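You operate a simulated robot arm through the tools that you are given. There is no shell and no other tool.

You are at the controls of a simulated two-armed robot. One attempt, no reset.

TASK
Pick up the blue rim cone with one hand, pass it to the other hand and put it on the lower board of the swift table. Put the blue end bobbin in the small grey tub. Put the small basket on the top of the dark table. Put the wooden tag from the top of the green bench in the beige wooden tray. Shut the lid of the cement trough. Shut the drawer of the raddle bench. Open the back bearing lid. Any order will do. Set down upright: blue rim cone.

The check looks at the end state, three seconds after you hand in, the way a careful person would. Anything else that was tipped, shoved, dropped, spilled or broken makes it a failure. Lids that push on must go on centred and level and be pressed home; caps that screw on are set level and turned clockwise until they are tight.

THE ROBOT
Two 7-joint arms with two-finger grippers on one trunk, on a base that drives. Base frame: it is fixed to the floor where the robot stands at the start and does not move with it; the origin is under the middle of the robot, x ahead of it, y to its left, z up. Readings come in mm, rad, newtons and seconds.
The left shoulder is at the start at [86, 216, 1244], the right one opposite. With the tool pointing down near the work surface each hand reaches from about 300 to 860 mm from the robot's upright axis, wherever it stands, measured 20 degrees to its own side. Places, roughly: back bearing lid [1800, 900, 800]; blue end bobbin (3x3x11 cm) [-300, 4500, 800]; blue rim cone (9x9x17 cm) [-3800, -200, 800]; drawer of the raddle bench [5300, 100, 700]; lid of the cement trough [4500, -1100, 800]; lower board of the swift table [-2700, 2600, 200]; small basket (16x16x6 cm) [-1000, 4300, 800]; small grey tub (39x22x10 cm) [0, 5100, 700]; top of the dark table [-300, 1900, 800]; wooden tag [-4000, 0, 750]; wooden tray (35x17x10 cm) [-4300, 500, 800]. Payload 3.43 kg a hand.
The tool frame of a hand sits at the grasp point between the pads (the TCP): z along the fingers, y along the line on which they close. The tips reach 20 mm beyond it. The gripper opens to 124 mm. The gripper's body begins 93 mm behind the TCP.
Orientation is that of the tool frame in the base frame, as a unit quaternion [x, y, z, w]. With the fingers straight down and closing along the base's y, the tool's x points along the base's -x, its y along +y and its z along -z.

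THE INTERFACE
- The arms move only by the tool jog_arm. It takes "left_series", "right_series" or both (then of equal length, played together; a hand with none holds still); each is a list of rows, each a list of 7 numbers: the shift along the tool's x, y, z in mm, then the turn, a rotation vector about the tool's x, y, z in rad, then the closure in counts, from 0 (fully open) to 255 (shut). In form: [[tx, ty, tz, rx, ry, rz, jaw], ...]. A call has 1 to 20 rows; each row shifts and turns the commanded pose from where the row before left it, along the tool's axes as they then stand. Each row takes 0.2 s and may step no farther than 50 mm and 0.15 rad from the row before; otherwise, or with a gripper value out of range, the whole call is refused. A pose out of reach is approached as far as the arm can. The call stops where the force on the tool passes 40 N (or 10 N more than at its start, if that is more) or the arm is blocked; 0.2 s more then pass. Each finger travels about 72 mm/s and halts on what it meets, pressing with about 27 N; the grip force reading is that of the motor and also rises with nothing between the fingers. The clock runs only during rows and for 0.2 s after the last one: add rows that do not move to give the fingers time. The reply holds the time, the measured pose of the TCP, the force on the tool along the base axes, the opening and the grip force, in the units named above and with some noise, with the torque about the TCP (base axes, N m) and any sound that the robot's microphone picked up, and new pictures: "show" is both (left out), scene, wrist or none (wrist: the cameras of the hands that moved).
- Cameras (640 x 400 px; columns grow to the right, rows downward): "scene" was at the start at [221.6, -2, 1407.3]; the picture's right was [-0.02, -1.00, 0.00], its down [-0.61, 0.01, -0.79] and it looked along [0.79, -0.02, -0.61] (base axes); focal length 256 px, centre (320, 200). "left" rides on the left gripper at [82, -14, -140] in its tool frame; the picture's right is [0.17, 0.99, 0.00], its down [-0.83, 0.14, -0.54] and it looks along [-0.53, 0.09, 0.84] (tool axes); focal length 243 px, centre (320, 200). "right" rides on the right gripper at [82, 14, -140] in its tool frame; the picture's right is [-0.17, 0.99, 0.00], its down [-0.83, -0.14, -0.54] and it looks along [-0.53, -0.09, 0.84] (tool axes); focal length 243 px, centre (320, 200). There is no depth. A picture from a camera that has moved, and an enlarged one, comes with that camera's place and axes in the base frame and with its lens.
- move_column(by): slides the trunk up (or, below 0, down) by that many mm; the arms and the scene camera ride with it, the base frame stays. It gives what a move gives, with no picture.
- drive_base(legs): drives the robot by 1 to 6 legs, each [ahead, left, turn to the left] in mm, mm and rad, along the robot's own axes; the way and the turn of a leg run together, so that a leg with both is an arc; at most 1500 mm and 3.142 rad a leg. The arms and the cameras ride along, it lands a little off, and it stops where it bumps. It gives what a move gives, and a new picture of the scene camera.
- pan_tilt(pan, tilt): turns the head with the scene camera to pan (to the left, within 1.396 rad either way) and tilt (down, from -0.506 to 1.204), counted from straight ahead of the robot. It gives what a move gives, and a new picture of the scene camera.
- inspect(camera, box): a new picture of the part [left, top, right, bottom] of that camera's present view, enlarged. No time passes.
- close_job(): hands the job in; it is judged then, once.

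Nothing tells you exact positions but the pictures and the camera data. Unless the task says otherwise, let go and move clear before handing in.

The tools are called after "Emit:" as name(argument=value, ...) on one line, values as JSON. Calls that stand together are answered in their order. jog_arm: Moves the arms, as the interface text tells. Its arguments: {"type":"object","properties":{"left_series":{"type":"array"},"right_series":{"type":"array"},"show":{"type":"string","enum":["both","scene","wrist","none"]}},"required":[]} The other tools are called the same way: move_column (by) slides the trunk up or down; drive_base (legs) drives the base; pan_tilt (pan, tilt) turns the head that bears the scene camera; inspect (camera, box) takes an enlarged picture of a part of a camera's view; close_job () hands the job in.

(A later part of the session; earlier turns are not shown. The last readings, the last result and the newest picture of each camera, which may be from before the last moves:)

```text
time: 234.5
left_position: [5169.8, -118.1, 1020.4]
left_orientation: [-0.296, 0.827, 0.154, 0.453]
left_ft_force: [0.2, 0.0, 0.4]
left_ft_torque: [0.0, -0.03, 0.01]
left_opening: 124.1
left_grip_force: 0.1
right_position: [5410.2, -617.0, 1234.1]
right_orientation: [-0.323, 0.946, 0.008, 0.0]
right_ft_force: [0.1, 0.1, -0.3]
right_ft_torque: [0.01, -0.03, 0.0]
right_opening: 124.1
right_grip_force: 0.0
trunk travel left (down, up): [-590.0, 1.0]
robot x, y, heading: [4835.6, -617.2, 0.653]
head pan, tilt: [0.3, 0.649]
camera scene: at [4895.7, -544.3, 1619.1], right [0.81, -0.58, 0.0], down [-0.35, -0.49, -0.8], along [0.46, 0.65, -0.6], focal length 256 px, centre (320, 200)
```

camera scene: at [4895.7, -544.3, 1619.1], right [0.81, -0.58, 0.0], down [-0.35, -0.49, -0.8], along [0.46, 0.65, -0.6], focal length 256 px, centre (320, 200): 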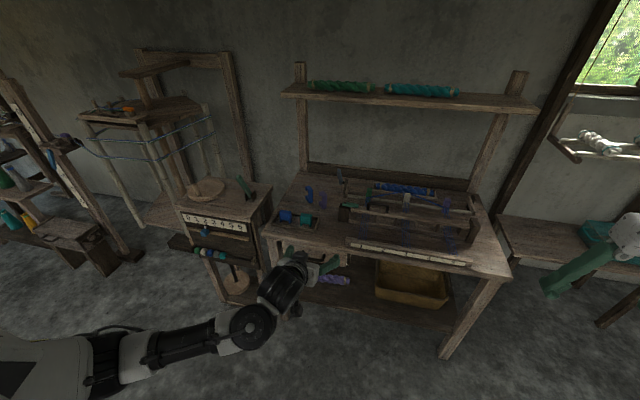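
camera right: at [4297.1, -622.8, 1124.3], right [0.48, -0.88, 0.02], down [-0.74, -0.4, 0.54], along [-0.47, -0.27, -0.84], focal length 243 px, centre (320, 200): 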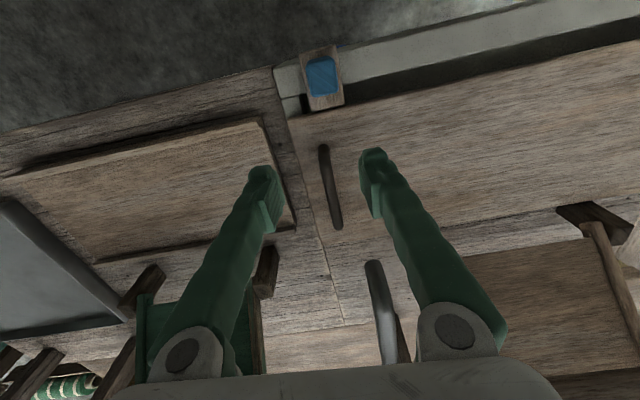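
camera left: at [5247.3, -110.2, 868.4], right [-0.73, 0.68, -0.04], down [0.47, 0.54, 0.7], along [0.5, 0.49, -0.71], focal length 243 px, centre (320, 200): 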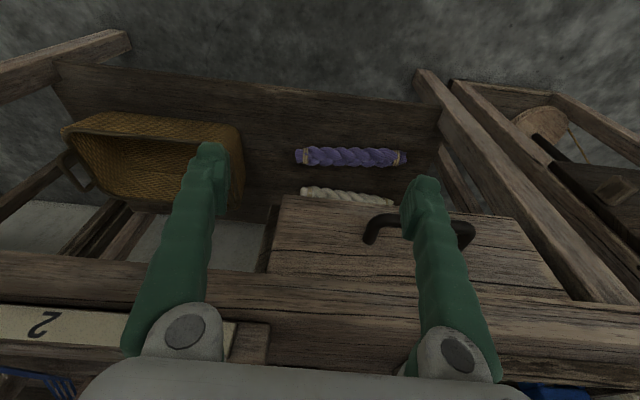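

Emit:
jog_arm(left_series=[[0, 45, 0, 0, 0.06, 0, 0], [0, 45, 0, 0, 0.08, 0, 0], [0, 45, 0, 0, 0.1, 0, 0], [0, 45, 0, 0, 0.1, 0, 0], [0, 45, 0, 0, 0.1, 0, 0], [0, 0, 0, 0, 0.12, 0, 0], [0, 0, 0, 0, 0.12, 0, 0]], show="scene")

```text
time: 235.8
left_position: [5177.9, -64.9, 1064.1]
left_orientation: [-0.065, 0.956, 0.135, 0.254]
left_ft_force: [-0.1, -0.1, -0.5]
left_ft_torque: [0.02, -0.01, -0.01]
left_opening: 124.1
left_grip_force: 0.1
right_position: [5410.9, -618.0, 1232.9]
right_orientation: [-0.325, 0.946, 0.009, -0.001]
right_ft_force: [0.0, -0.5, 0.0]
right_ft_torque: [0.01, 0.01, 0.01]
right_opening: 124.1
right_grip_force: 0.1
trunk travel left (down, up): [-590.0, 1.0]
robot x, y, heading: [4836.2, -619.1, 0.653]
head pan, tilt: [0.3, 0.649]
stopped in row 6 (left hand): the arm was blocked; the commanded pose is now the measured one
camera scene: at [4897.1, -544.3, 1619.0], right [0.81, -0.58, 0.0], down [-0.35, -0.49, -0.8], along [0.46, 0.65, -0.6], focal length 256 px, centre (320, 200)
```

scene: 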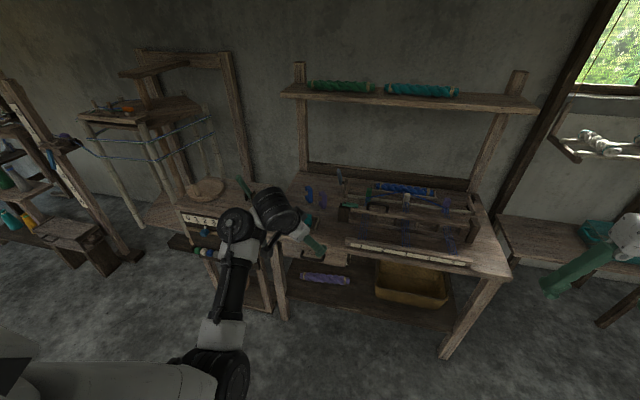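

The arm is stuck in a low-elbow branch. I'll try pointing the hand forward, raising it, and extending so the elbow opens up.

Emit:
jog_arm(left_series=[[0, 0, 0, 0, -0.14, 0, 0], [0, 0, 0, 0, -0.14, 0, 0], [0, 0, 0, 0, -0.14, 0, 0], [0, 0, 0, 0, -0.14, 0, 0], [-30, 0, 0, 0, -0.14, 0, 0], [-40, 0, 0, 0, -0.14, 0, 0], [-40, 0, 0, 0, 0, 0, 0], [-40, 0, 0, 0, 0, 0, 0], [-40, 0, 0, 0, 0, 0, 0]])

```text
time: 237.8
left_position: [5234.6, -94.3, 1242.2]
left_orientation: [-0.006, 0.769, 0.149, 0.621]
left_ft_force: [0.0, 0.2, -0.7]
left_ft_torque: [0.01, -0.01, -0.01]
left_opening: 124.1
left_grip_force: 0.1
right_position: [5409.7, -617.2, 1234.4]
right_orientation: [-0.324, 0.946, 0.009, -0.001]
right_ft_force: [0.2, 0.2, 0.5]
right_ft_torque: [0.02, 0.02, -0.04]
right_opening: 124.0
right_grip_force: 0.0
trunk travel left (down, up): [-590.0, 1.0]
robot x, y, heading: [4840.3, -621.8, 0.652]
head pan, tilt: [0.3, 0.649]
camera scene: at [4896.1, -543.2, 1619.0], right [0.81, -0.58, 0.0], down [-0.35, -0.49, -0.8], along [0.46, 0.65, -0.6], focal length 256 px, centre (320, 200)
camera left: at [5083.4, -127.0, 1186.2], right [-0.23, 0.97, 0.06], down [-0.35, -0.14, 0.93], along [0.91, 0.19, 0.37], focal length 243 px, centre (320, 200)
```

scene: 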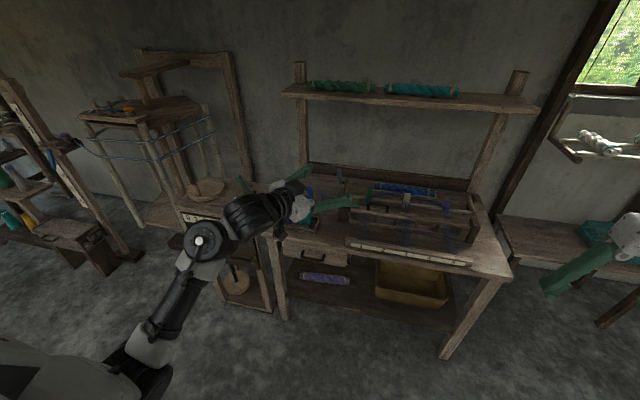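
left: 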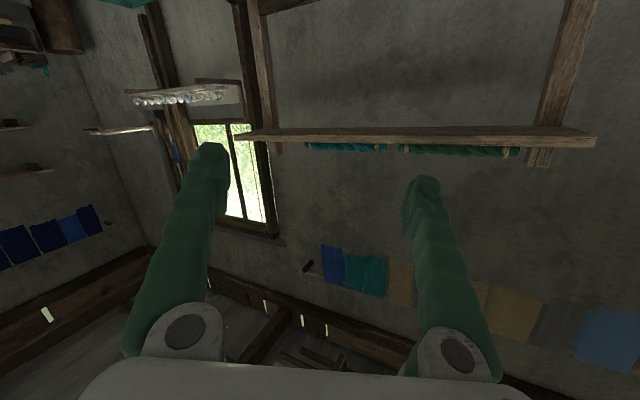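

With the hand pointing forward the left arm moves freely; that pose will also suit a side grasp of the cone, so I'll keep it. Both far-end jobs are done, so I'll turn along the aisle and travel toward the other side of the room.

Emit:
drive_base(legs=[[0, 0, 1.584], [1300, -150, 0]])

Emit:
pan_tilt(pan=0.0, tilt=0.35)

```text
time: 251.2
left_position: [3610.1, 867.1, 1243.8]
left_orientation: [0.554, -0.533, -0.549, -0.327]
left_ft_force: [0.2, 0.0, -0.1]
left_ft_torque: [-0.06, 0.03, -0.02]
left_opening: 124.1
left_grip_force: 0.0
right_position: [4128.1, 1055.4, 1234.8]
right_orientation: [0.903, -0.431, -0.006, 0.006]
right_ft_force: [0.1, 0.3, 0.5]
right_ft_torque: [-0.03, 0.01, -0.02]
right_opening: 124.2
right_grip_force: 0.1
trunk travel left (down, up): [-590.0, 1.0]
robot x, y, heading: [4141.0, 481.0, 2.243]
head pan, tilt: [0.3, 0.649]
camera scene: at [4067.6, 537.5, 1619.1], right [0.56, 0.83, 0.0], down [0.5, -0.34, -0.8], along [-0.66, 0.45, -0.6], focal length 256 px, centre (320, 200)
```

scene: 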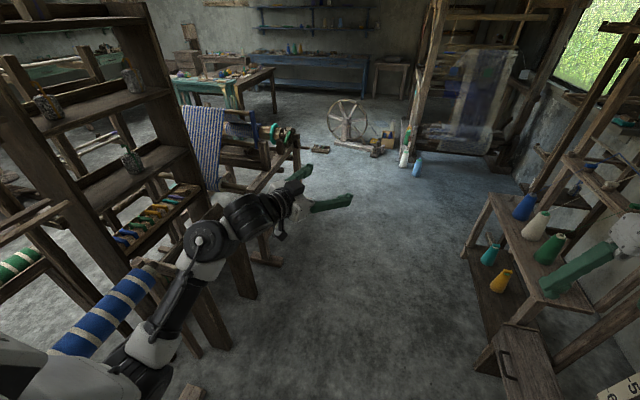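

```text
time: 252.0
left_position: [3608.5, 868.2, 1241.6]
left_orientation: [0.554, -0.532, -0.549, -0.328]
left_ft_force: [0.5, 0.2, -0.9]
left_ft_torque: [-0.01, 0.02, 0.01]
left_opening: 124.0
left_grip_force: 0.0
right_position: [4127.3, 1055.6, 1232.9]
right_orientation: [0.903, -0.43, -0.005, 0.006]
right_ft_force: [0.1, 0.0, 0.3]
right_ft_torque: [0.0, 0.03, 0.01]
right_opening: 124.0
right_grip_force: 0.1
trunk travel left (down, up): [-590.0, 1.0]
robot x, y, heading: [4135.7, 486.1, 2.242]
head pan, tilt: [0.0, 0.351]
camera scene: at [4080.9, 561.9, 1646.0], right [0.78, 0.62, 0.0], down [0.21, -0.27, -0.94], along [-0.59, 0.73, -0.34], focal length 256 px, centre (320, 200)
```

scene: 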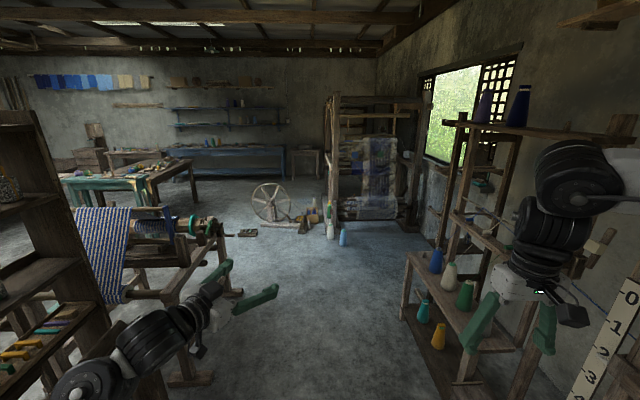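

The aisle opens onto the main floor. The blue bench with basket and bobbin is against the far wall, the tub on a small table to its right, and the dark table at centre-left. I'll drive down the aisle, then cut left between the warp frame and the spinning wheel.

Emit:
drive_base(legs=[[1400, 80, 0], [1200, 0, 0], [0, 0, 1.3]])

Emit:
pan_tilt(pan=0.0, tilt=0.5)

```text
time: 272.3
left_position: [1943.0, 2081.9, 1241.9]
left_orientation: [0.764, -0.085, -0.635, 0.074]
left_ft_force: [-0.4, 0.1, 0.4]
left_ft_torque: [-0.02, 0.01, 0.0]
left_opening: 124.0
left_grip_force: 0.0
right_position: [1896.5, 2629.9, 1232.8]
right_orientation: [0.978, 0.209, -0.001, 0.008]
right_ft_force: [-0.9, -0.1, -1.7]
right_ft_torque: [0.04, 0.01, 0.0]
right_opening: 123.9
right_grip_force: 0.0
trunk travel left (down, up): [-590.0, 1.0]
robot x, y, heading: [2453.3, 2498.0, -2.724]
head pan, tilt: [0.0, 0.351]
camera scene: at [2363.2, 2455.7, 1646.1], right [-0.4, 0.92, 0.0], down [0.32, 0.14, -0.94], along [-0.86, -0.38, -0.34], focal length 256 px, centre (320, 200)
```

scene: 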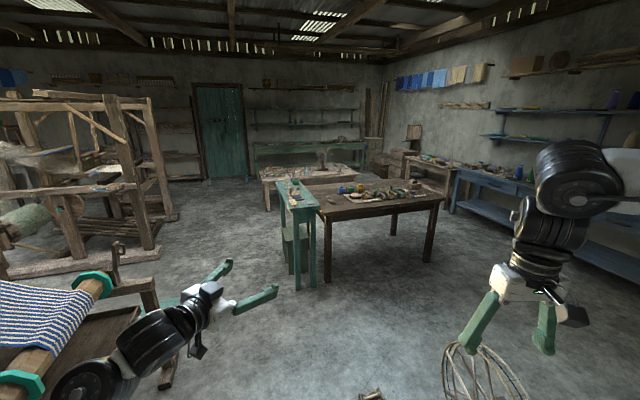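

```text
time: 273.0
left_position: [1944.1, 2081.0, 1242.4]
left_orientation: [0.764, -0.086, -0.635, 0.074]
left_ft_force: [0.1, 0.1, -0.4]
left_ft_torque: [0.0, -0.02, -0.03]
left_opening: 124.1
left_grip_force: 0.0
right_position: [1896.9, 2629.9, 1233.8]
right_orientation: [0.978, 0.209, -0.001, 0.008]
right_ft_force: [-0.7, -0.8, -0.9]
right_ft_torque: [0.0, -0.01, 0.0]
right_opening: 124.1
right_grip_force: 0.1
trunk travel left (down, up): [-590.0, 1.0]
robot x, y, heading: [2454.3, 2490.6, -2.729]
head pan, tilt: [0.0, 0.499]
camera scene: at [2365.1, 2456.4, 1632.4], right [-0.4, 0.92, 0.0], down [0.44, 0.19, -0.88], along [-0.81, -0.35, -0.48], focal length 256 px, centre (320, 200)
```

scene: 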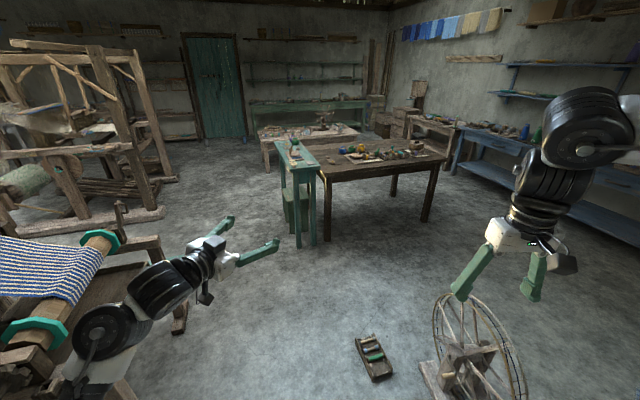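

The layout is clear: dark table at centre, blue bench along the right wall, green bench at the far wall. I'll thread between the warp frame and the small floor box, then head for the blue bench.

Emit:
drive_base(legs=[[0, 0, 0.253], [1450, 0, 0], [0, 0, -1.571], [800, 0, 0]])

Emit:
pan_tilt(pan=0.0, tilt=0.5)

```text
time: 293.1
left_position: [273.9, 2593.6, 1241.5]
left_orientation: [0.551, -0.536, -0.547, -0.33]
left_ft_force: [0.5, 0.4, -0.1]
left_ft_torque: [0.02, -0.02, -0.01]
left_opening: 124.1
left_grip_force: 0.0
right_position: [794.1, 2776.7, 1234.8]
right_orientation: [0.901, -0.434, -0.006, 0.006]
right_ft_force: [0.2, 0.0, 0.2]
right_ft_torque: [0.0, -0.01, -0.02]
right_opening: 123.9
right_grip_force: 0.1
trunk travel left (down, up): [-590.0, 1.0]
robot x, y, heading: [803.0, 2203.3, 2.237]
head pan, tilt: [0.0, 0.499]
camera scene: at [744.5, 2280.6, 1632.5], right [0.79, 0.62, 0.0], down [0.29, -0.38, -0.88], along [-0.54, 0.69, -0.48], focal length 256 px, centre (320, 200)
```

scene: 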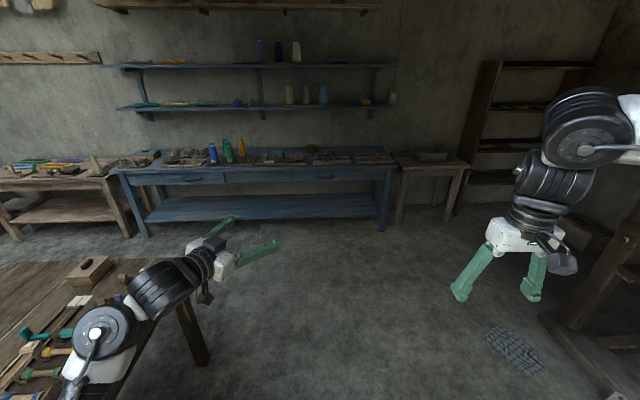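

```text
time: 293.7
left_position: [274.0, 2593.1, 1242.4]
left_orientation: [0.552, -0.535, -0.548, -0.33]
left_ft_force: [-0.6, 0.3, 0.6]
left_ft_torque: [0.0, -0.02, 0.0]
left_opening: 123.9
left_grip_force: 0.1
right_position: [793.6, 2776.8, 1233.5]
right_orientation: [0.901, -0.435, -0.006, 0.006]
right_ft_force: [0.1, -0.2, -0.8]
right_ft_torque: [-0.01, -0.05, 0.01]
right_opening: 123.8
right_grip_force: 0.0
trunk travel left (down, up): [-590.0, 1.0]
robot x, y, heading: [800.0, 2206.4, 2.235]
head pan, tilt: [0.0, 0.499]
camera scene: at [744.3, 2280.9, 1632.4], right [0.79, 0.62, 0.0], down [0.29, -0.38, -0.88], along [-0.54, 0.69, -0.48], focal length 256 px, centre (320, 200)
```

scene: 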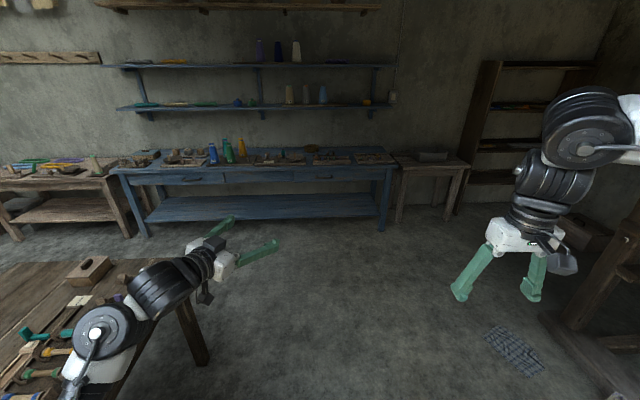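

Emit:
drive_base(legs=[[1350, -300, 0]])

Emit:
pan_tilt(pan=0.0, tilt=0.55)

Emit:
inspect(camera="scene", box=[60, 60, 300, 230])

Emit:
inspect(camera="scene", box=[260, 60, 500, 230])

```text
time: 302.1
left_position: [-303.5, 3853.2, 1241.5]
left_orientation: [0.549, -0.539, -0.546, -0.333]
left_ft_force: [0.0, -0.2, -1.1]
left_ft_torque: [0.03, -0.01, 0.03]
left_opening: 124.1
left_grip_force: 0.2
right_position: [216.8, 4029.8, 1233.5]
right_orientation: [0.898, -0.439, -0.006, 0.006]
right_ft_force: [0.1, 0.3, -0.7]
right_ft_torque: [0.04, -0.01, 0.01]
right_opening: 123.9
right_grip_force: 0.1
trunk travel left (down, up): [-590.0, 1.0]
robot x, y, heading: [220.6, 3455.6, 2.219]
head pan, tilt: [0.0, 0.499]
camera scene: at [162.1, 3535.1, 1632.4], right [0.8, 0.61, 0.0], down [0.29, -0.38, -0.88], along [-0.53, 0.7, -0.48], focal length 256 px, centre (320, 200)
```

scene: 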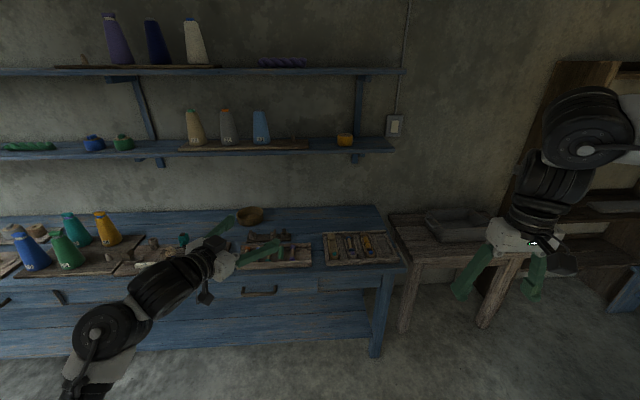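

```text
time: 302.7
left_position: [-304.5, 3852.8, 1242.6]
left_orientation: [0.548, -0.539, -0.546, -0.333]
left_ft_force: [-0.4, 0.3, 0.2]
left_ft_torque: [-0.01, 0.03, 0.0]
left_opening: 124.1
left_grip_force: 0.1
right_position: [217.6, 4030.0, 1234.7]
right_orientation: [0.898, -0.44, -0.006, 0.006]
right_ft_force: [0.1, 0.2, 0.6]
right_ft_torque: [-0.02, 0.01, -0.02]
right_opening: 124.0
right_grip_force: 0.1
trunk travel left (down, up): [-590.0, 1.0]
robot x, y, heading: [219.2, 3458.2, 2.225]
head pan, tilt: [0.0, 0.55]
camera scene: at [162.7, 3534.5, 1627.8], right [0.8, 0.61, 0.0], down [0.32, -0.42, -0.85], along [-0.52, 0.68, -0.52], focal length 256 px, centre (320, 200)
```

scene: 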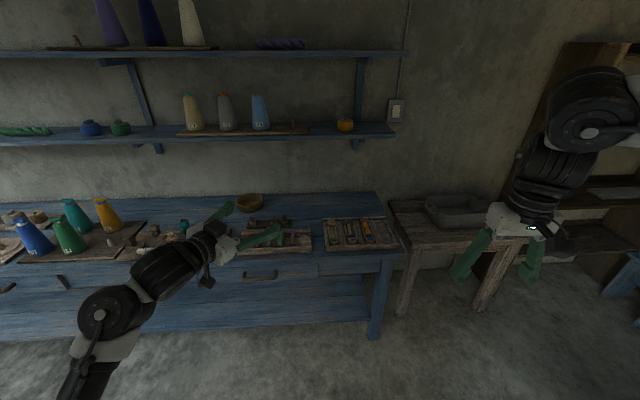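

```text
2.35 times, centred on (180, 145) of scene
camera zoom: at [162.7, 3534.5, 1627.8], right [0.8, 0.61, 0.0], down [0.32, -0.42, -0.85], along [-0.52, 0.68, -0.52], focal length 604 px, centre (649, 329)
```

zoom: 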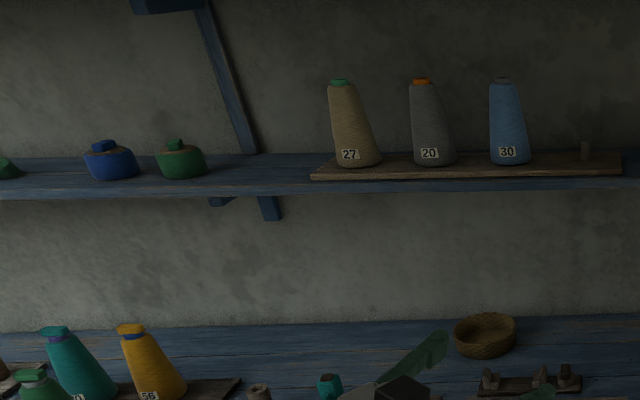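

```text
2.35 times, centred on (380, 145) of scene
camera zoom: at [162.7, 3534.5, 1627.8], right [0.8, 0.61, 0.0], down [0.32, -0.42, -0.85], along [-0.52, 0.68, -0.52], focal length 604 px, centre (179, 329)
```

zoom: 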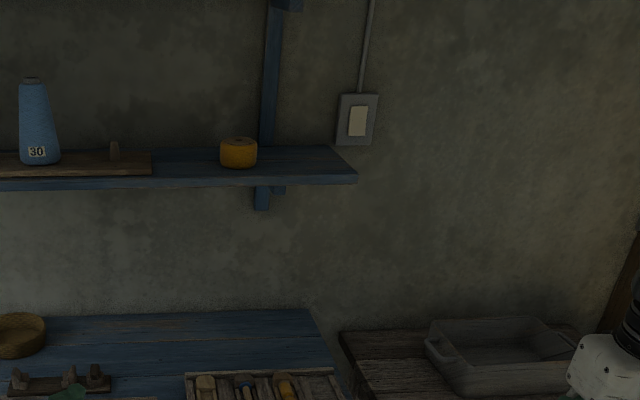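

The basket (wicker, round) is at about (−1000, 4340), the bobbin tray at (−290, 4457), and the grey tub on the wooden table at (20, 5104). I'll step closer to the bobbin tray.

Emit:
drive_base(legs=[[440, 0, 0]])

Emit:
pan_tilt(pan=-0.2, tilt=0.9)

Emit:
inspect(camera="scene", box=[240, 100, 480, 260])

```text
time: 305.9
left_position: [-572.8, 4204.1, 1243.1]
left_orientation: [0.549, -0.538, -0.546, -0.333]
left_ft_force: [0.6, -0.5, -0.8]
left_ft_torque: [-0.03, 0.0, 0.02]
left_opening: 124.1
left_grip_force: 0.0
right_position: [-50.9, 4381.4, 1234.3]
right_orientation: [0.898, -0.44, -0.006, 0.006]
right_ft_force: [0.3, -0.9, -0.2]
right_ft_torque: [0.05, 0.05, 0.0]
right_opening: 124.0
right_grip_force: 0.0
trunk travel left (down, up): [-590.0, 1.0]
robot x, y, heading: [-45.7, 3812.4, 2.226]
head pan, tilt: [0.0, 0.55]
camera scene: at [-105.0, 3885.0, 1627.9], right [0.79, 0.61, 0.0], down [0.32, -0.41, -0.85], along [-0.52, 0.68, -0.52], focal length 256 px, centre (320, 200)
```

scene: 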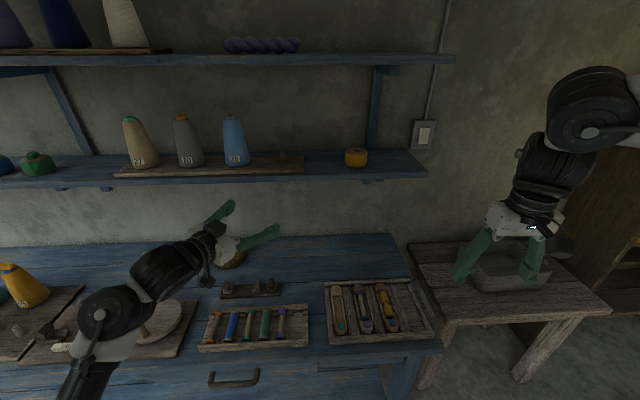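

```text
time: 306.8
left_position: [-572.8, 4203.8, 1242.4]
left_orientation: [0.549, -0.539, -0.545, -0.334]
left_ft_force: [-0.1, 1.0, 0.1]
left_ft_torque: [-0.02, 0.01, 0.0]
left_opening: 124.1
left_grip_force: 0.1
right_position: [-51.4, 4382.8, 1233.6]
right_orientation: [0.898, -0.44, -0.006, 0.006]
right_ft_force: [0.7, 0.3, -0.2]
right_ft_torque: [-0.02, 0.02, -0.03]
right_opening: 123.8
right_grip_force: 0.0
trunk travel left (down, up): [-590.0, 1.0]
robot x, y, heading: [-47.1, 3807.6, 2.226]
head pan, tilt: [-0.201, 0.901]
camera scene: at [-84.5, 3882.9, 1598.5], right [0.9, 0.44, 0.0], down [0.34, -0.7, -0.62], along [-0.27, 0.56, -0.78], focal length 256 px, centre (320, 200)
```

scene: 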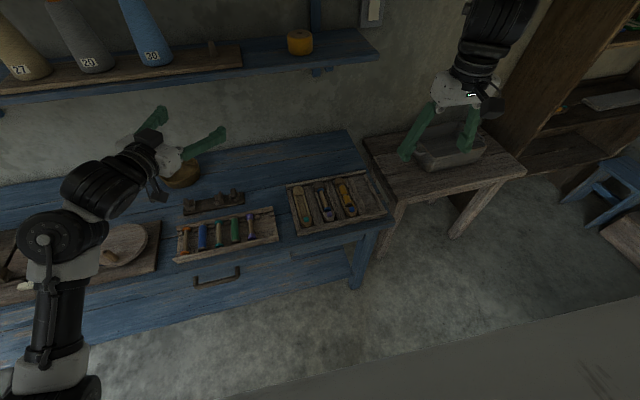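

```text
2.50 times, centred on (360, 180) of scene
camera zoom: at [-84.5, 3882.9, 1598.5], right [0.9, 0.44, 0.0], down [0.34, -0.7, -0.62], along [-0.27, 0.56, -0.78], focal length 641 px, centre (220, 250)
```

zoom: 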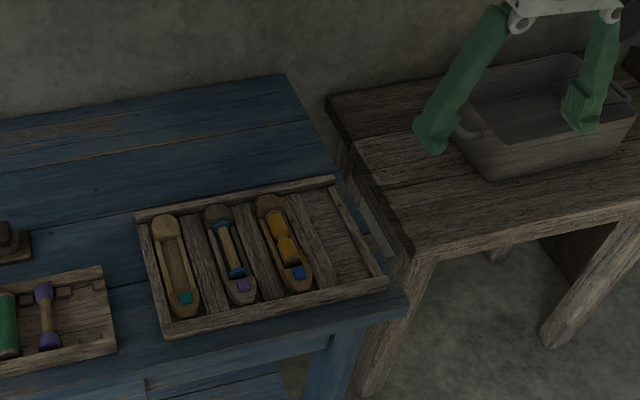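

Emit:
inspect(camera="scene", box=[280, 165, 400, 245])

Emit:
inspect(camera="scene", box=[165, 180, 285, 270])

Emit:
inspect(camera="right", box=[0, 0, 640, 400])

```text
5.00 times, centred on (340, 205) of scene
camera zoom: at [-84.5, 3882.9, 1598.5], right [0.9, 0.44, 0.0], down [0.34, -0.7, -0.62], along [-0.27, 0.56, -0.78], focal length 1282 px, centre (220, 175)
```

zoom: 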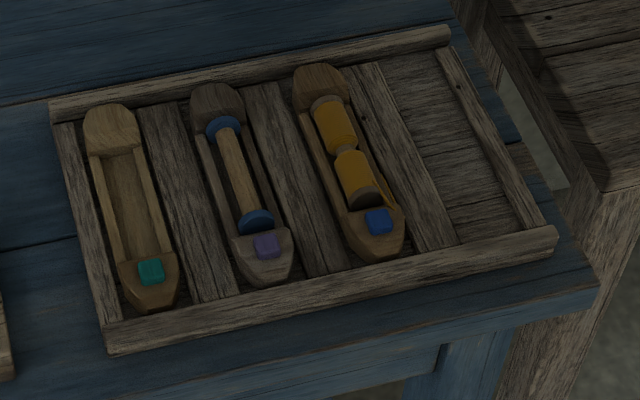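

```text
4.44 times, centred on (225, 225) of scene
camera zoom: at [-84.5, 3882.9, 1598.5], right [0.9, 0.44, 0.0], down [0.34, -0.7, -0.62], along [-0.27, 0.56, -0.78], focal length 1140 px, centre (742, 89)
```

zoom: 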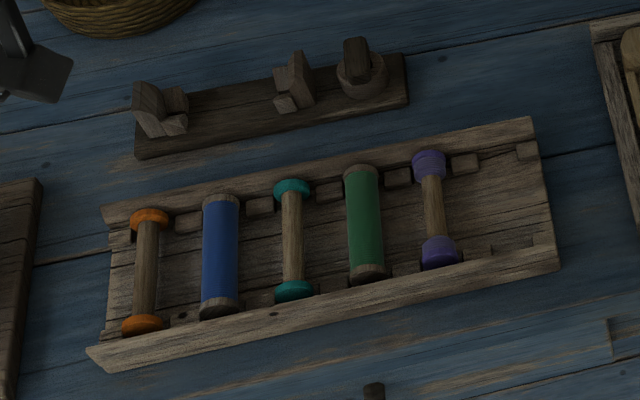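

```text
1.00 times, centred on (320, 200) of right (not enlarged: the box is as wide or as high as the picture)
camera zoom: at [-10.4, 4309.4, 1374.4], right [-0.88, -0.48, 0.02], down [-0.39, 0.74, 0.54], along [-0.27, 0.47, -0.84], focal length 243 px, centre (320, 200)
```

zoom: 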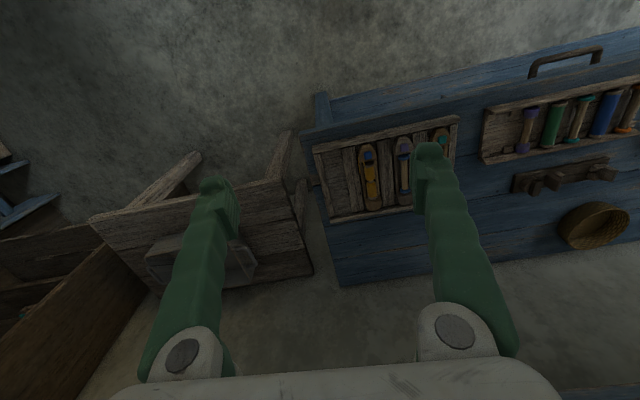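

The blue-ended bobbin is the one in the middle (grey) shuttle of the right-hand tray. I'll check it with the wrist camera for triangulation.

Emit:
inspect(camera="right", box=[300, 90, 480, 230])

```text
2.86 times, centred on (390, 160) of right
camera zoom: at [-10.4, 4309.4, 1374.4], right [-0.88, -0.48, 0.02], down [-0.39, 0.74, 0.54], along [-0.27, 0.47, -0.84], focal length 693 px, centre (120, 314)
```

zoom: 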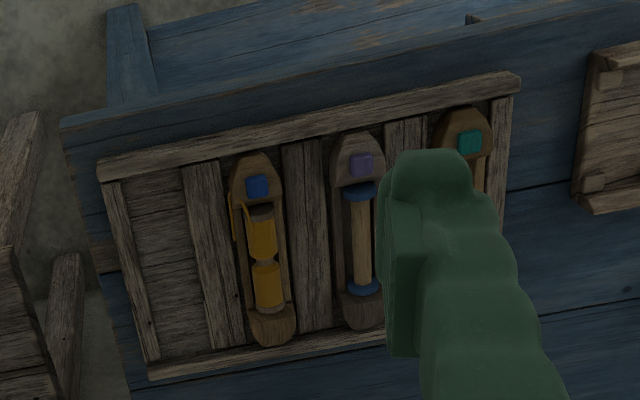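

The triangulated bobbin: flange ends at about (−311, 4410) and (−376, 4490), z≈820, its axis along my forward direction; its middle is at robot-frame forward 689, left −155. I'll lower the trunk and bring the right wrist camera closer to see how deep it sits.

Emit:
move_column(by=-120)

Emit:
jog_arm(right_series=[[0, 25, 30, 0, 0, 0, 60], [-10, 25, 35, 0, 0, 0, 100], [-10, 25, 35, 0, 0, 0, 120], [-10, 20, 35, 0, 0, 0, 130]])

```text
time: 308.3
left_position: [-573.4, 4203.9, 1123.8]
left_orientation: [0.548, -0.539, -0.546, -0.333]
left_ft_force: [0.3, -0.5, 0.2]
left_ft_torque: [0.0, -0.02, 0.0]
left_opening: 123.9
left_grip_force: 0.1
right_position: [-52.4, 4381.4, 1114.8]
right_orientation: [0.898, -0.44, -0.005, 0.006]
right_ft_force: [-0.3, -0.1, 0.7]
right_ft_torque: [-0.02, 0.0, 0.02]
right_opening: 124.1
right_grip_force: 0.1
trunk travel left (down, up): [-470.0, 121.0]
robot x, y, heading: [-49.9, 3811.4, 2.222]
head pan, tilt: [-0.201, 0.901]
```

```text
time: 309.3
left_position: [-574.1, 4204.7, 1121.6]
left_orientation: [0.549, -0.539, -0.545, -0.333]
left_ft_force: [-0.8, -0.4, -0.5]
left_ft_torque: [-0.01, 0.02, 0.02]
left_opening: 124.0
left_grip_force: 0.0
right_position: [-147.3, 4346.2, 980.6]
right_orientation: [0.899, -0.438, -0.005, 0.006]
right_ft_force: [0.2, 0.4, -0.5]
right_ft_torque: [-0.02, -0.02, 0.02]
right_opening: 60.8
right_grip_force: 0.0
trunk travel left (down, up): [-470.0, 121.0]
robot x, y, heading: [-47.9, 3805.8, 2.221]
head pan, tilt: [-0.201, 0.901]
camera scene: at [-147.9, 3965.2, 1462.5], right [0.9, 0.44, 0.0], down [0.34, -0.71, -0.62], along [-0.27, 0.56, -0.78], focal length 256 px, centre (320, 200)
camera right: at [-106.6, 4274.5, 1121.5], right [-0.88, -0.47, 0.02], down [-0.39, 0.74, 0.54], along [-0.27, 0.47, -0.84], focal length 243 px, centre (320, 200)
```

scene: 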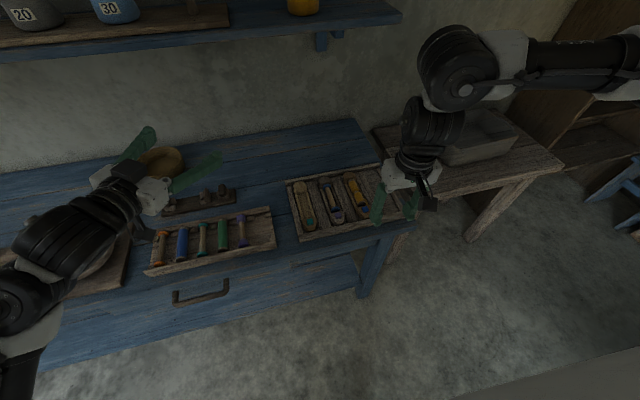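
right: 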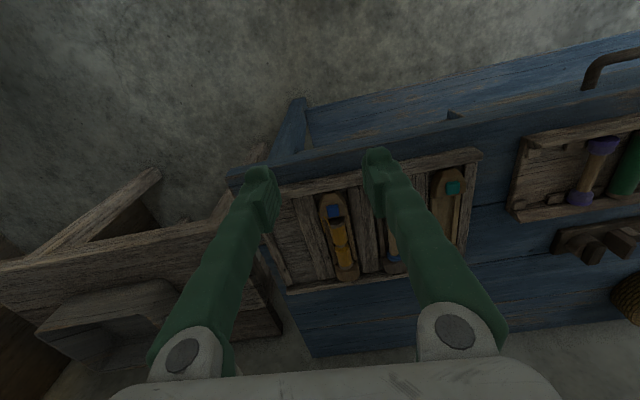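

Emit:
jog_arm(right_series=[[-40, 18.5, 0, 0, 0, 0, 130], [-40, 18.5, 0, 0, 0, 0, 130], [-40, 18.5, 5, 0, 0, 0, 130], [-40, 18.5, 10, 0, 0, 0, 130], [-40, 18.5, 15, 0, 0, 0, 130]], show="wrist")

Emit:
inspect(camera="right", box=[220, 80, 420, 240])

Emit:
inspect(camera="scene", box=[280, 160, 400, 250])

```text
time: 310.5
left_position: [-575.1, 4202.9, 1121.5]
left_orientation: [0.549, -0.539, -0.545, -0.333]
left_ft_force: [-0.4, 0.1, -0.3]
left_ft_torque: [0.02, 0.02, -0.04]
left_opening: 124.1
left_grip_force: 0.1
right_position: [-345.0, 4446.1, 952.8]
right_orientation: [0.899, -0.439, -0.005, 0.005]
right_ft_force: [0.4, 0.7, 0.2]
right_ft_torque: [-0.02, -0.04, -0.02]
right_opening: 61.0
right_grip_force: 0.0
trunk travel left (down, up): [-470.0, 121.0]
robot x, y, heading: [-46.7, 3806.6, 2.222]
head pan, tilt: [-0.201, 0.901]
camera right: at [-303.8, 4374.2, 1092.4], right [-0.88, -0.48, 0.01], down [-0.39, 0.74, 0.54], along [-0.27, 0.47, -0.84], focal length 243 px, centre (320, 200)
```

right: 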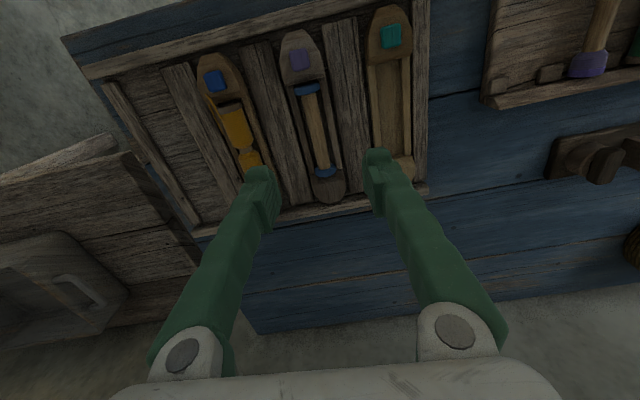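

```text
2.50 times, centred on (320, 160) of right
camera zoom: at [-303.8, 4374.2, 1092.4], right [-0.88, -0.48, 0.01], down [-0.39, 0.74, 0.54], along [-0.27, 0.47, -0.84], focal length 606 px, centre (320, 300)
```

zoom: 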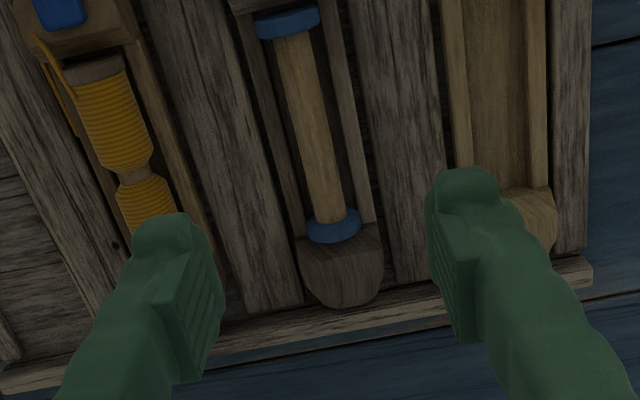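

```text
4.44 times, centred on (340, 205) of scene
camera zoom: at [-149.3, 3964.0, 1462.5], right [0.9, 0.44, 0.0], down [0.34, -0.7, -0.62], along [-0.27, 0.56, -0.78], focal length 1140 px, centre (231, 178)
```

zoom: 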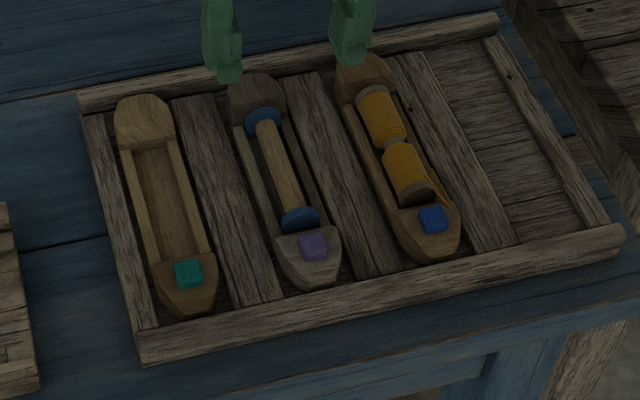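

The hand is centred over the bobbin shaft. I'll square the yaw, narrow the jaws to about 34 mm and descend gently.

Emit:
jog_arm(right_series=[[0, -3, 0, 0, 0, -0.065, 185], [0, 0, 40, 0, 0, 0, 185], [0, 0, 35, 0, 0, 0, 185], [0, 0, 25, 0, 0, 0, 185], [0, 0, 0, 0, 0, 0, 185]], show="wrist")

Emit:
inspect(camera="right", box=[220, 60, 420, 240])

Emit:
inspect(camera="scene", box=[280, 160, 400, 250])

```text
time: 311.7
left_position: [-573.1, 4204.1, 1122.9]
left_orientation: [0.549, -0.539, -0.546, -0.333]
left_ft_force: [0.1, 0.7, 0.2]
left_ft_torque: [-0.01, 0.03, 0.0]
left_opening: 124.2
left_grip_force: 0.0
right_position: [-340.7, 4447.2, 852.7]
right_orientation: [0.912, -0.41, -0.006, 0.006]
right_ft_force: [0.2, 0.8, -0.4]
right_ft_torque: [-0.01, -0.01, 0.01]
right_opening: 34.3
right_grip_force: 0.1
trunk travel left (down, up): [-470.0, 121.0]
robot x, y, heading: [-48.9, 3811.4, 2.225]
head pan, tilt: [-0.201, 0.901]
camera right: at [-295.3, 4378.1, 993.1], right [-0.85, -0.53, 0.02], down [-0.44, 0.72, 0.54], along [-0.3, 0.45, -0.84], focal length 243 px, centre (320, 200)
```

right: 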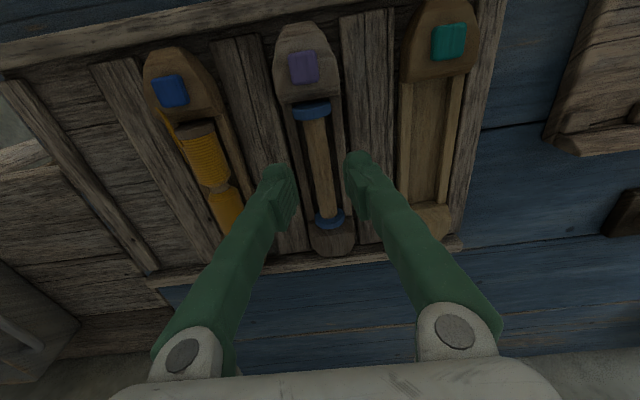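

```text
2.22 times, centred on (320, 150) of right
camera zoom: at [-295.3, 4378.1, 993.1], right [-0.85, -0.53, 0.02], down [-0.44, 0.72, 0.54], along [-0.3, 0.45, -0.84], focal length 539 px, centre (320, 311)
```

zoom: 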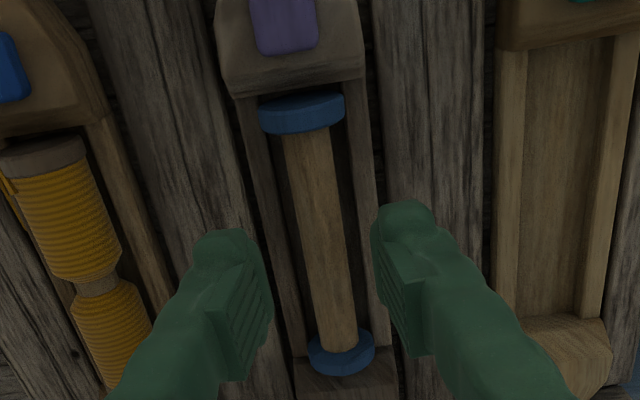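

```text
4.44 times, centred on (340, 205) of scene
camera zoom: at [-146.7, 3964.4, 1462.7], right [0.9, 0.44, 0.0], down [0.34, -0.7, -0.62], along [-0.27, 0.56, -0.78], focal length 1140 px, centre (231, 178)
```

zoom: 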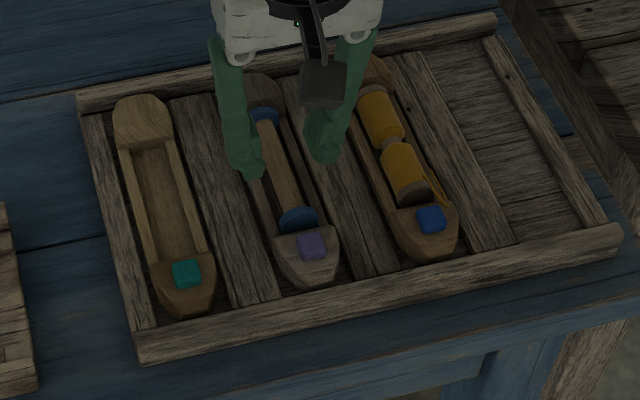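

Emit:
jog_arm(right_series=[[0, 0, 10, 0, 0, 0, 185], [0, 0, 8, 0, 0, 0, 185], [0, 0, 5, 0, 0, 0, 185]], show="wrist")

Emit:
inspect(camera="right", box=[220, 60, 420, 240])

```text
time: 312.5
left_position: [-573.5, 4203.4, 1121.7]
left_orientation: [0.549, -0.538, -0.546, -0.332]
left_ft_force: [-0.8, -0.2, -0.5]
left_ft_torque: [0.02, 0.0, -0.03]
left_opening: 124.0
left_grip_force: 0.1
right_position: [-342.7, 4447.6, 830.1]
right_orientation: [0.912, -0.41, -0.006, 0.006]
right_ft_force: [0.2, 0.0, 0.7]
right_ft_torque: [-0.02, -0.02, 0.0]
right_opening: 34.3
right_grip_force: 0.0
trunk travel left (down, up): [-470.0, 121.0]
robot x, y, heading: [-49.8, 3811.5, 2.229]
head pan, tilt: [-0.201, 0.901]
camera right: at [-296.0, 4378.4, 970.0], right [-0.85, -0.53, 0.02], down [-0.44, 0.72, 0.54], along [-0.3, 0.45, -0.84], focal length 243 px, centre (320, 200)
```

right: 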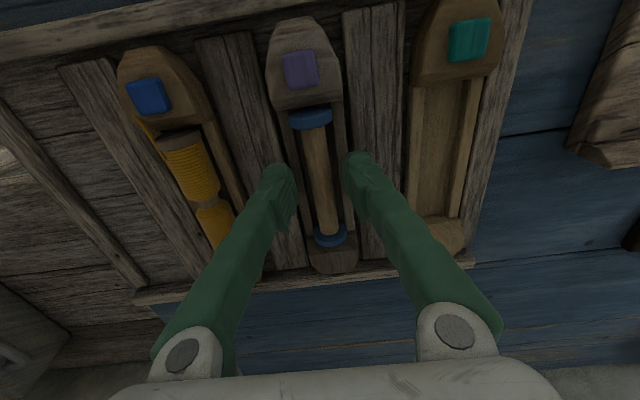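

```text
2.22 times, centred on (320, 150) of right
camera zoom: at [-296.0, 4378.4, 970.0], right [-0.85, -0.53, 0.02], down [-0.44, 0.72, 0.54], along [-0.3, 0.45, -0.84], focal length 539 px, centre (320, 311)
```

zoom: 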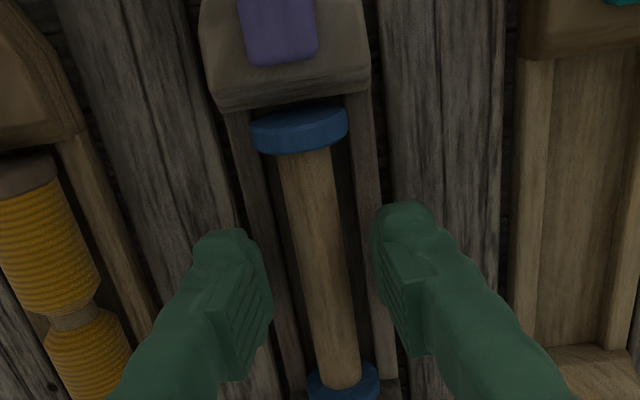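

Emit:
jog_arm(right_series=[[0, 0, 4, 0, 0, 0, 185], [0, 0, 3, 0, 0, 0, 185], [0, 0, 3, 0, 0, 0, 185]], show="none")

Emit:
inspect(camera="right", box=[240, 80, 400, 220])

Emit:
inspect(camera="scene", box=[310, 170, 380, 230])

```text
time: 313.3
left_position: [-572.7, 4203.3, 1123.6]
left_orientation: [0.548, -0.538, -0.547, -0.333]
left_ft_force: [-0.4, 0.0, 0.3]
left_ft_torque: [-0.04, 0.04, -0.02]
left_opening: 124.0
left_grip_force: 0.1
right_position: [-342.3, 4448.8, 823.9]
right_orientation: [0.912, -0.409, -0.008, 0.006]
right_ft_force: [1.8, -1.7, 19.4]
right_ft_torque: [0.07, -0.31, -0.04]
right_opening: 33.8
right_grip_force: 0.0
trunk travel left (down, up): [-470.0, 121.0]
robot x, y, heading: [-49.5, 3810.4, 2.226]
head pan, tilt: [-0.201, 0.901]
```

```text
2.86 times, centred on (320, 150) of right
camera zoom: at [-296.0, 4377.7, 963.2], right [-0.85, -0.53, 0.02], down [-0.44, 0.71, 0.54], along [-0.3, 0.45, -0.84], focal length 693 px, centre (320, 343)
```

zoom: 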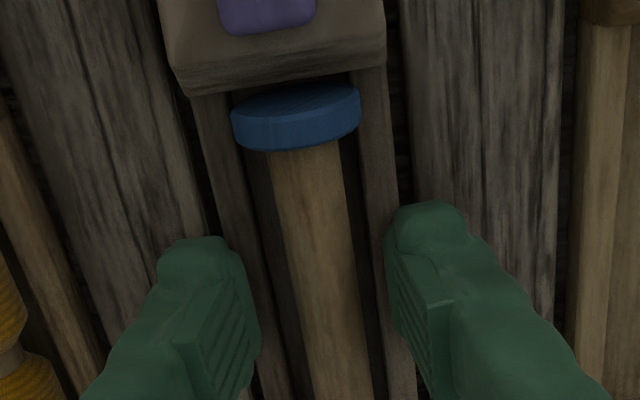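

```text
6.67 times, centred on (345, 200) of scene
camera zoom: at [-145.3, 3962.2, 1463.3], right [0.9, 0.44, 0.0], down [0.34, -0.7, -0.62], along [-0.27, 0.56, -0.78], focal length 1710 px, centre (153, 200)
```

zoom: 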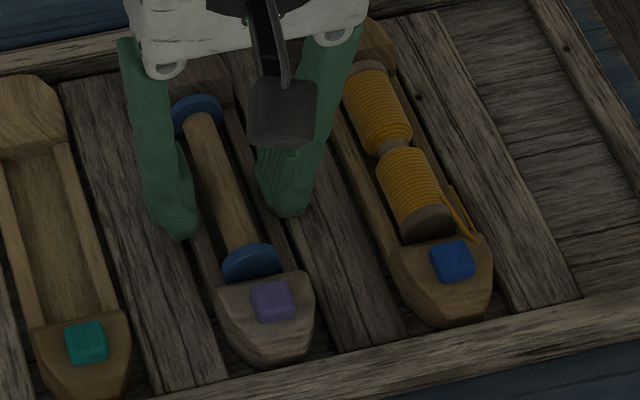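

The fingertips rest on the shuttle's walls at z≈804, just below the shaft's axis. I'll lift a touch and close on the shaft.

Emit:
jog_arm(right_series=[[0, 0, -2.5, 0, 0, 0, 185], [0, 0, 0, 0, 0, 0, 220], [0, 0, 0, 0, 0, 0, 255], [0, 0, 0, 0, 0, 0, 255]], show="none")

Emit:
inspect(camera="right", box=[240, 80, 400, 220])

```text
time: 314.3
left_position: [-573.5, 4203.6, 1121.6]
left_orientation: [0.548, -0.539, -0.545, -0.334]
left_ft_force: [0.1, 0.1, 0.3]
left_ft_torque: [0.0, -0.03, -0.01]
left_opening: 124.1
left_grip_force: 0.1
right_position: [-343.0, 4447.2, 821.7]
right_orientation: [0.912, -0.409, -0.006, 0.006]
right_ft_force: [1.0, 0.8, 4.7]
right_ft_torque: [0.05, -0.07, -0.02]
right_opening: 18.1
right_grip_force: 27.0
trunk travel left (down, up): [-470.0, 121.0]
robot x, y, heading: [-50.9, 3804.1, 2.224]
head pan, tilt: [-0.201, 0.901]
```

```text
2.86 times, centred on (320, 150) of right
camera zoom: at [-296.1, 4377.8, 963.0], right [-0.85, -0.53, 0.02], down [-0.44, 0.72, 0.54], along [-0.3, 0.45, -0.84], focal length 693 px, centre (320, 343)
```

zoom: 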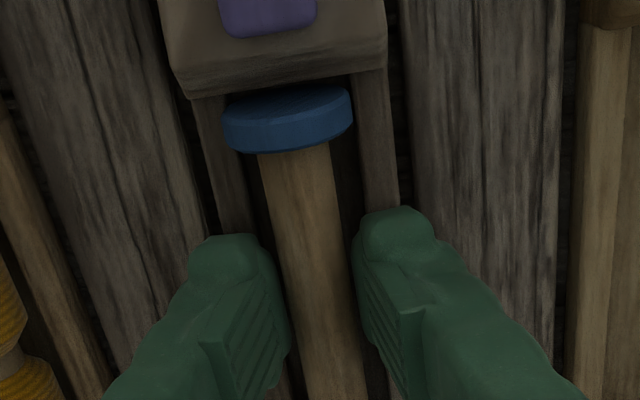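

Opening 18 mm with firm grip force — the shaft is held. Lifting slowly.

Emit:
jog_arm(right_series=[[0, 0, -5, 0, 0, 0, 255], [0, 0, -10, 0, 0, 0, 255], [0, 0, -20, 0, 0, 0, 255], [0, 0, -30, 0, 0, 0, 255], [0, 0, -40, 0, 0, 0, 255]])

Emit:
inspect(camera="scene", box=[280, 130, 420, 240])

```text
time: 315.5
left_position: [-573.0, 4202.4, 1122.3]
left_orientation: [0.548, -0.539, -0.545, -0.334]
left_ft_force: [0.0, -0.3, -0.9]
left_ft_torque: [0.04, -0.01, 0.03]
left_opening: 124.1
left_grip_force: 0.0
right_position: [-340.1, 4449.8, 927.7]
right_orientation: [0.912, -0.41, -0.005, 0.006]
right_ft_force: [0.3, 0.4, 0.9]
right_ft_torque: [0.02, -0.04, -0.03]
right_opening: 17.7
right_grip_force: 27.2
trunk travel left (down, up): [-470.0, 121.0]
robot x, y, heading: [-47.3, 3806.1, 2.229]
head pan, tilt: [-0.201, 0.901]
camera scene: at [-146.3, 3963.5, 1462.8], right [0.9, 0.44, 0.0], down [0.34, -0.7, -0.62], along [-0.27, 0.56, -0.78], focal length 256 px, centre (320, 200)
camera right: at [-293.6, 4379.1, 1067.6], right [-0.85, -0.53, 0.02], down [-0.44, 0.72, 0.54], along [-0.3, 0.45, -0.84], focal length 243 px, centre (320, 200)
```

scene: 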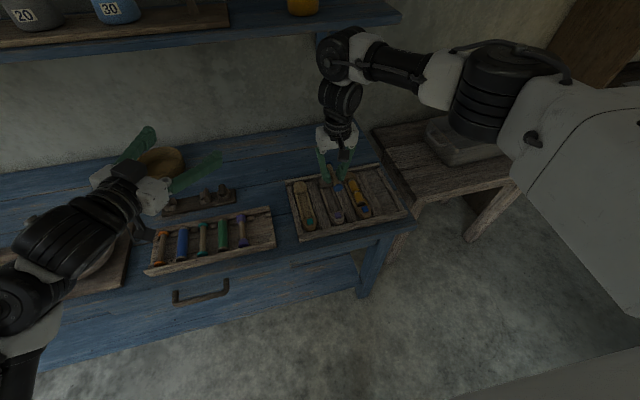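
right: 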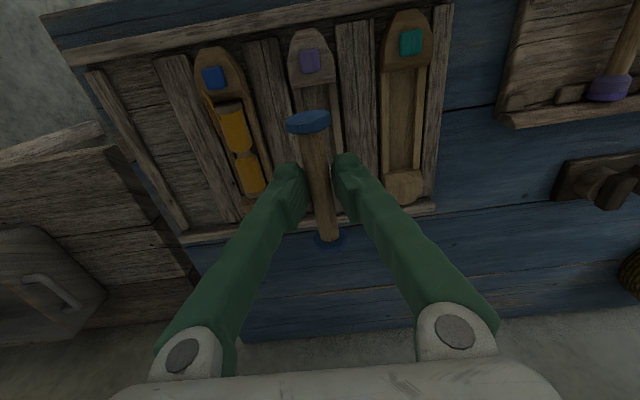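

```text
3.64 times, centred on (350, 185) of scene
camera zoom: at [-146.3, 3963.5, 1462.8], right [0.9, 0.44, 0.0], down [0.34, -0.7, -0.62], along [-0.27, 0.56, -0.78], focal length 933 px, centre (211, 254)
```

zoom: 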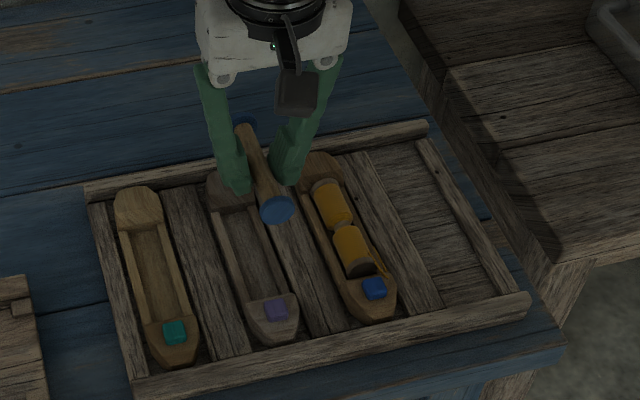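

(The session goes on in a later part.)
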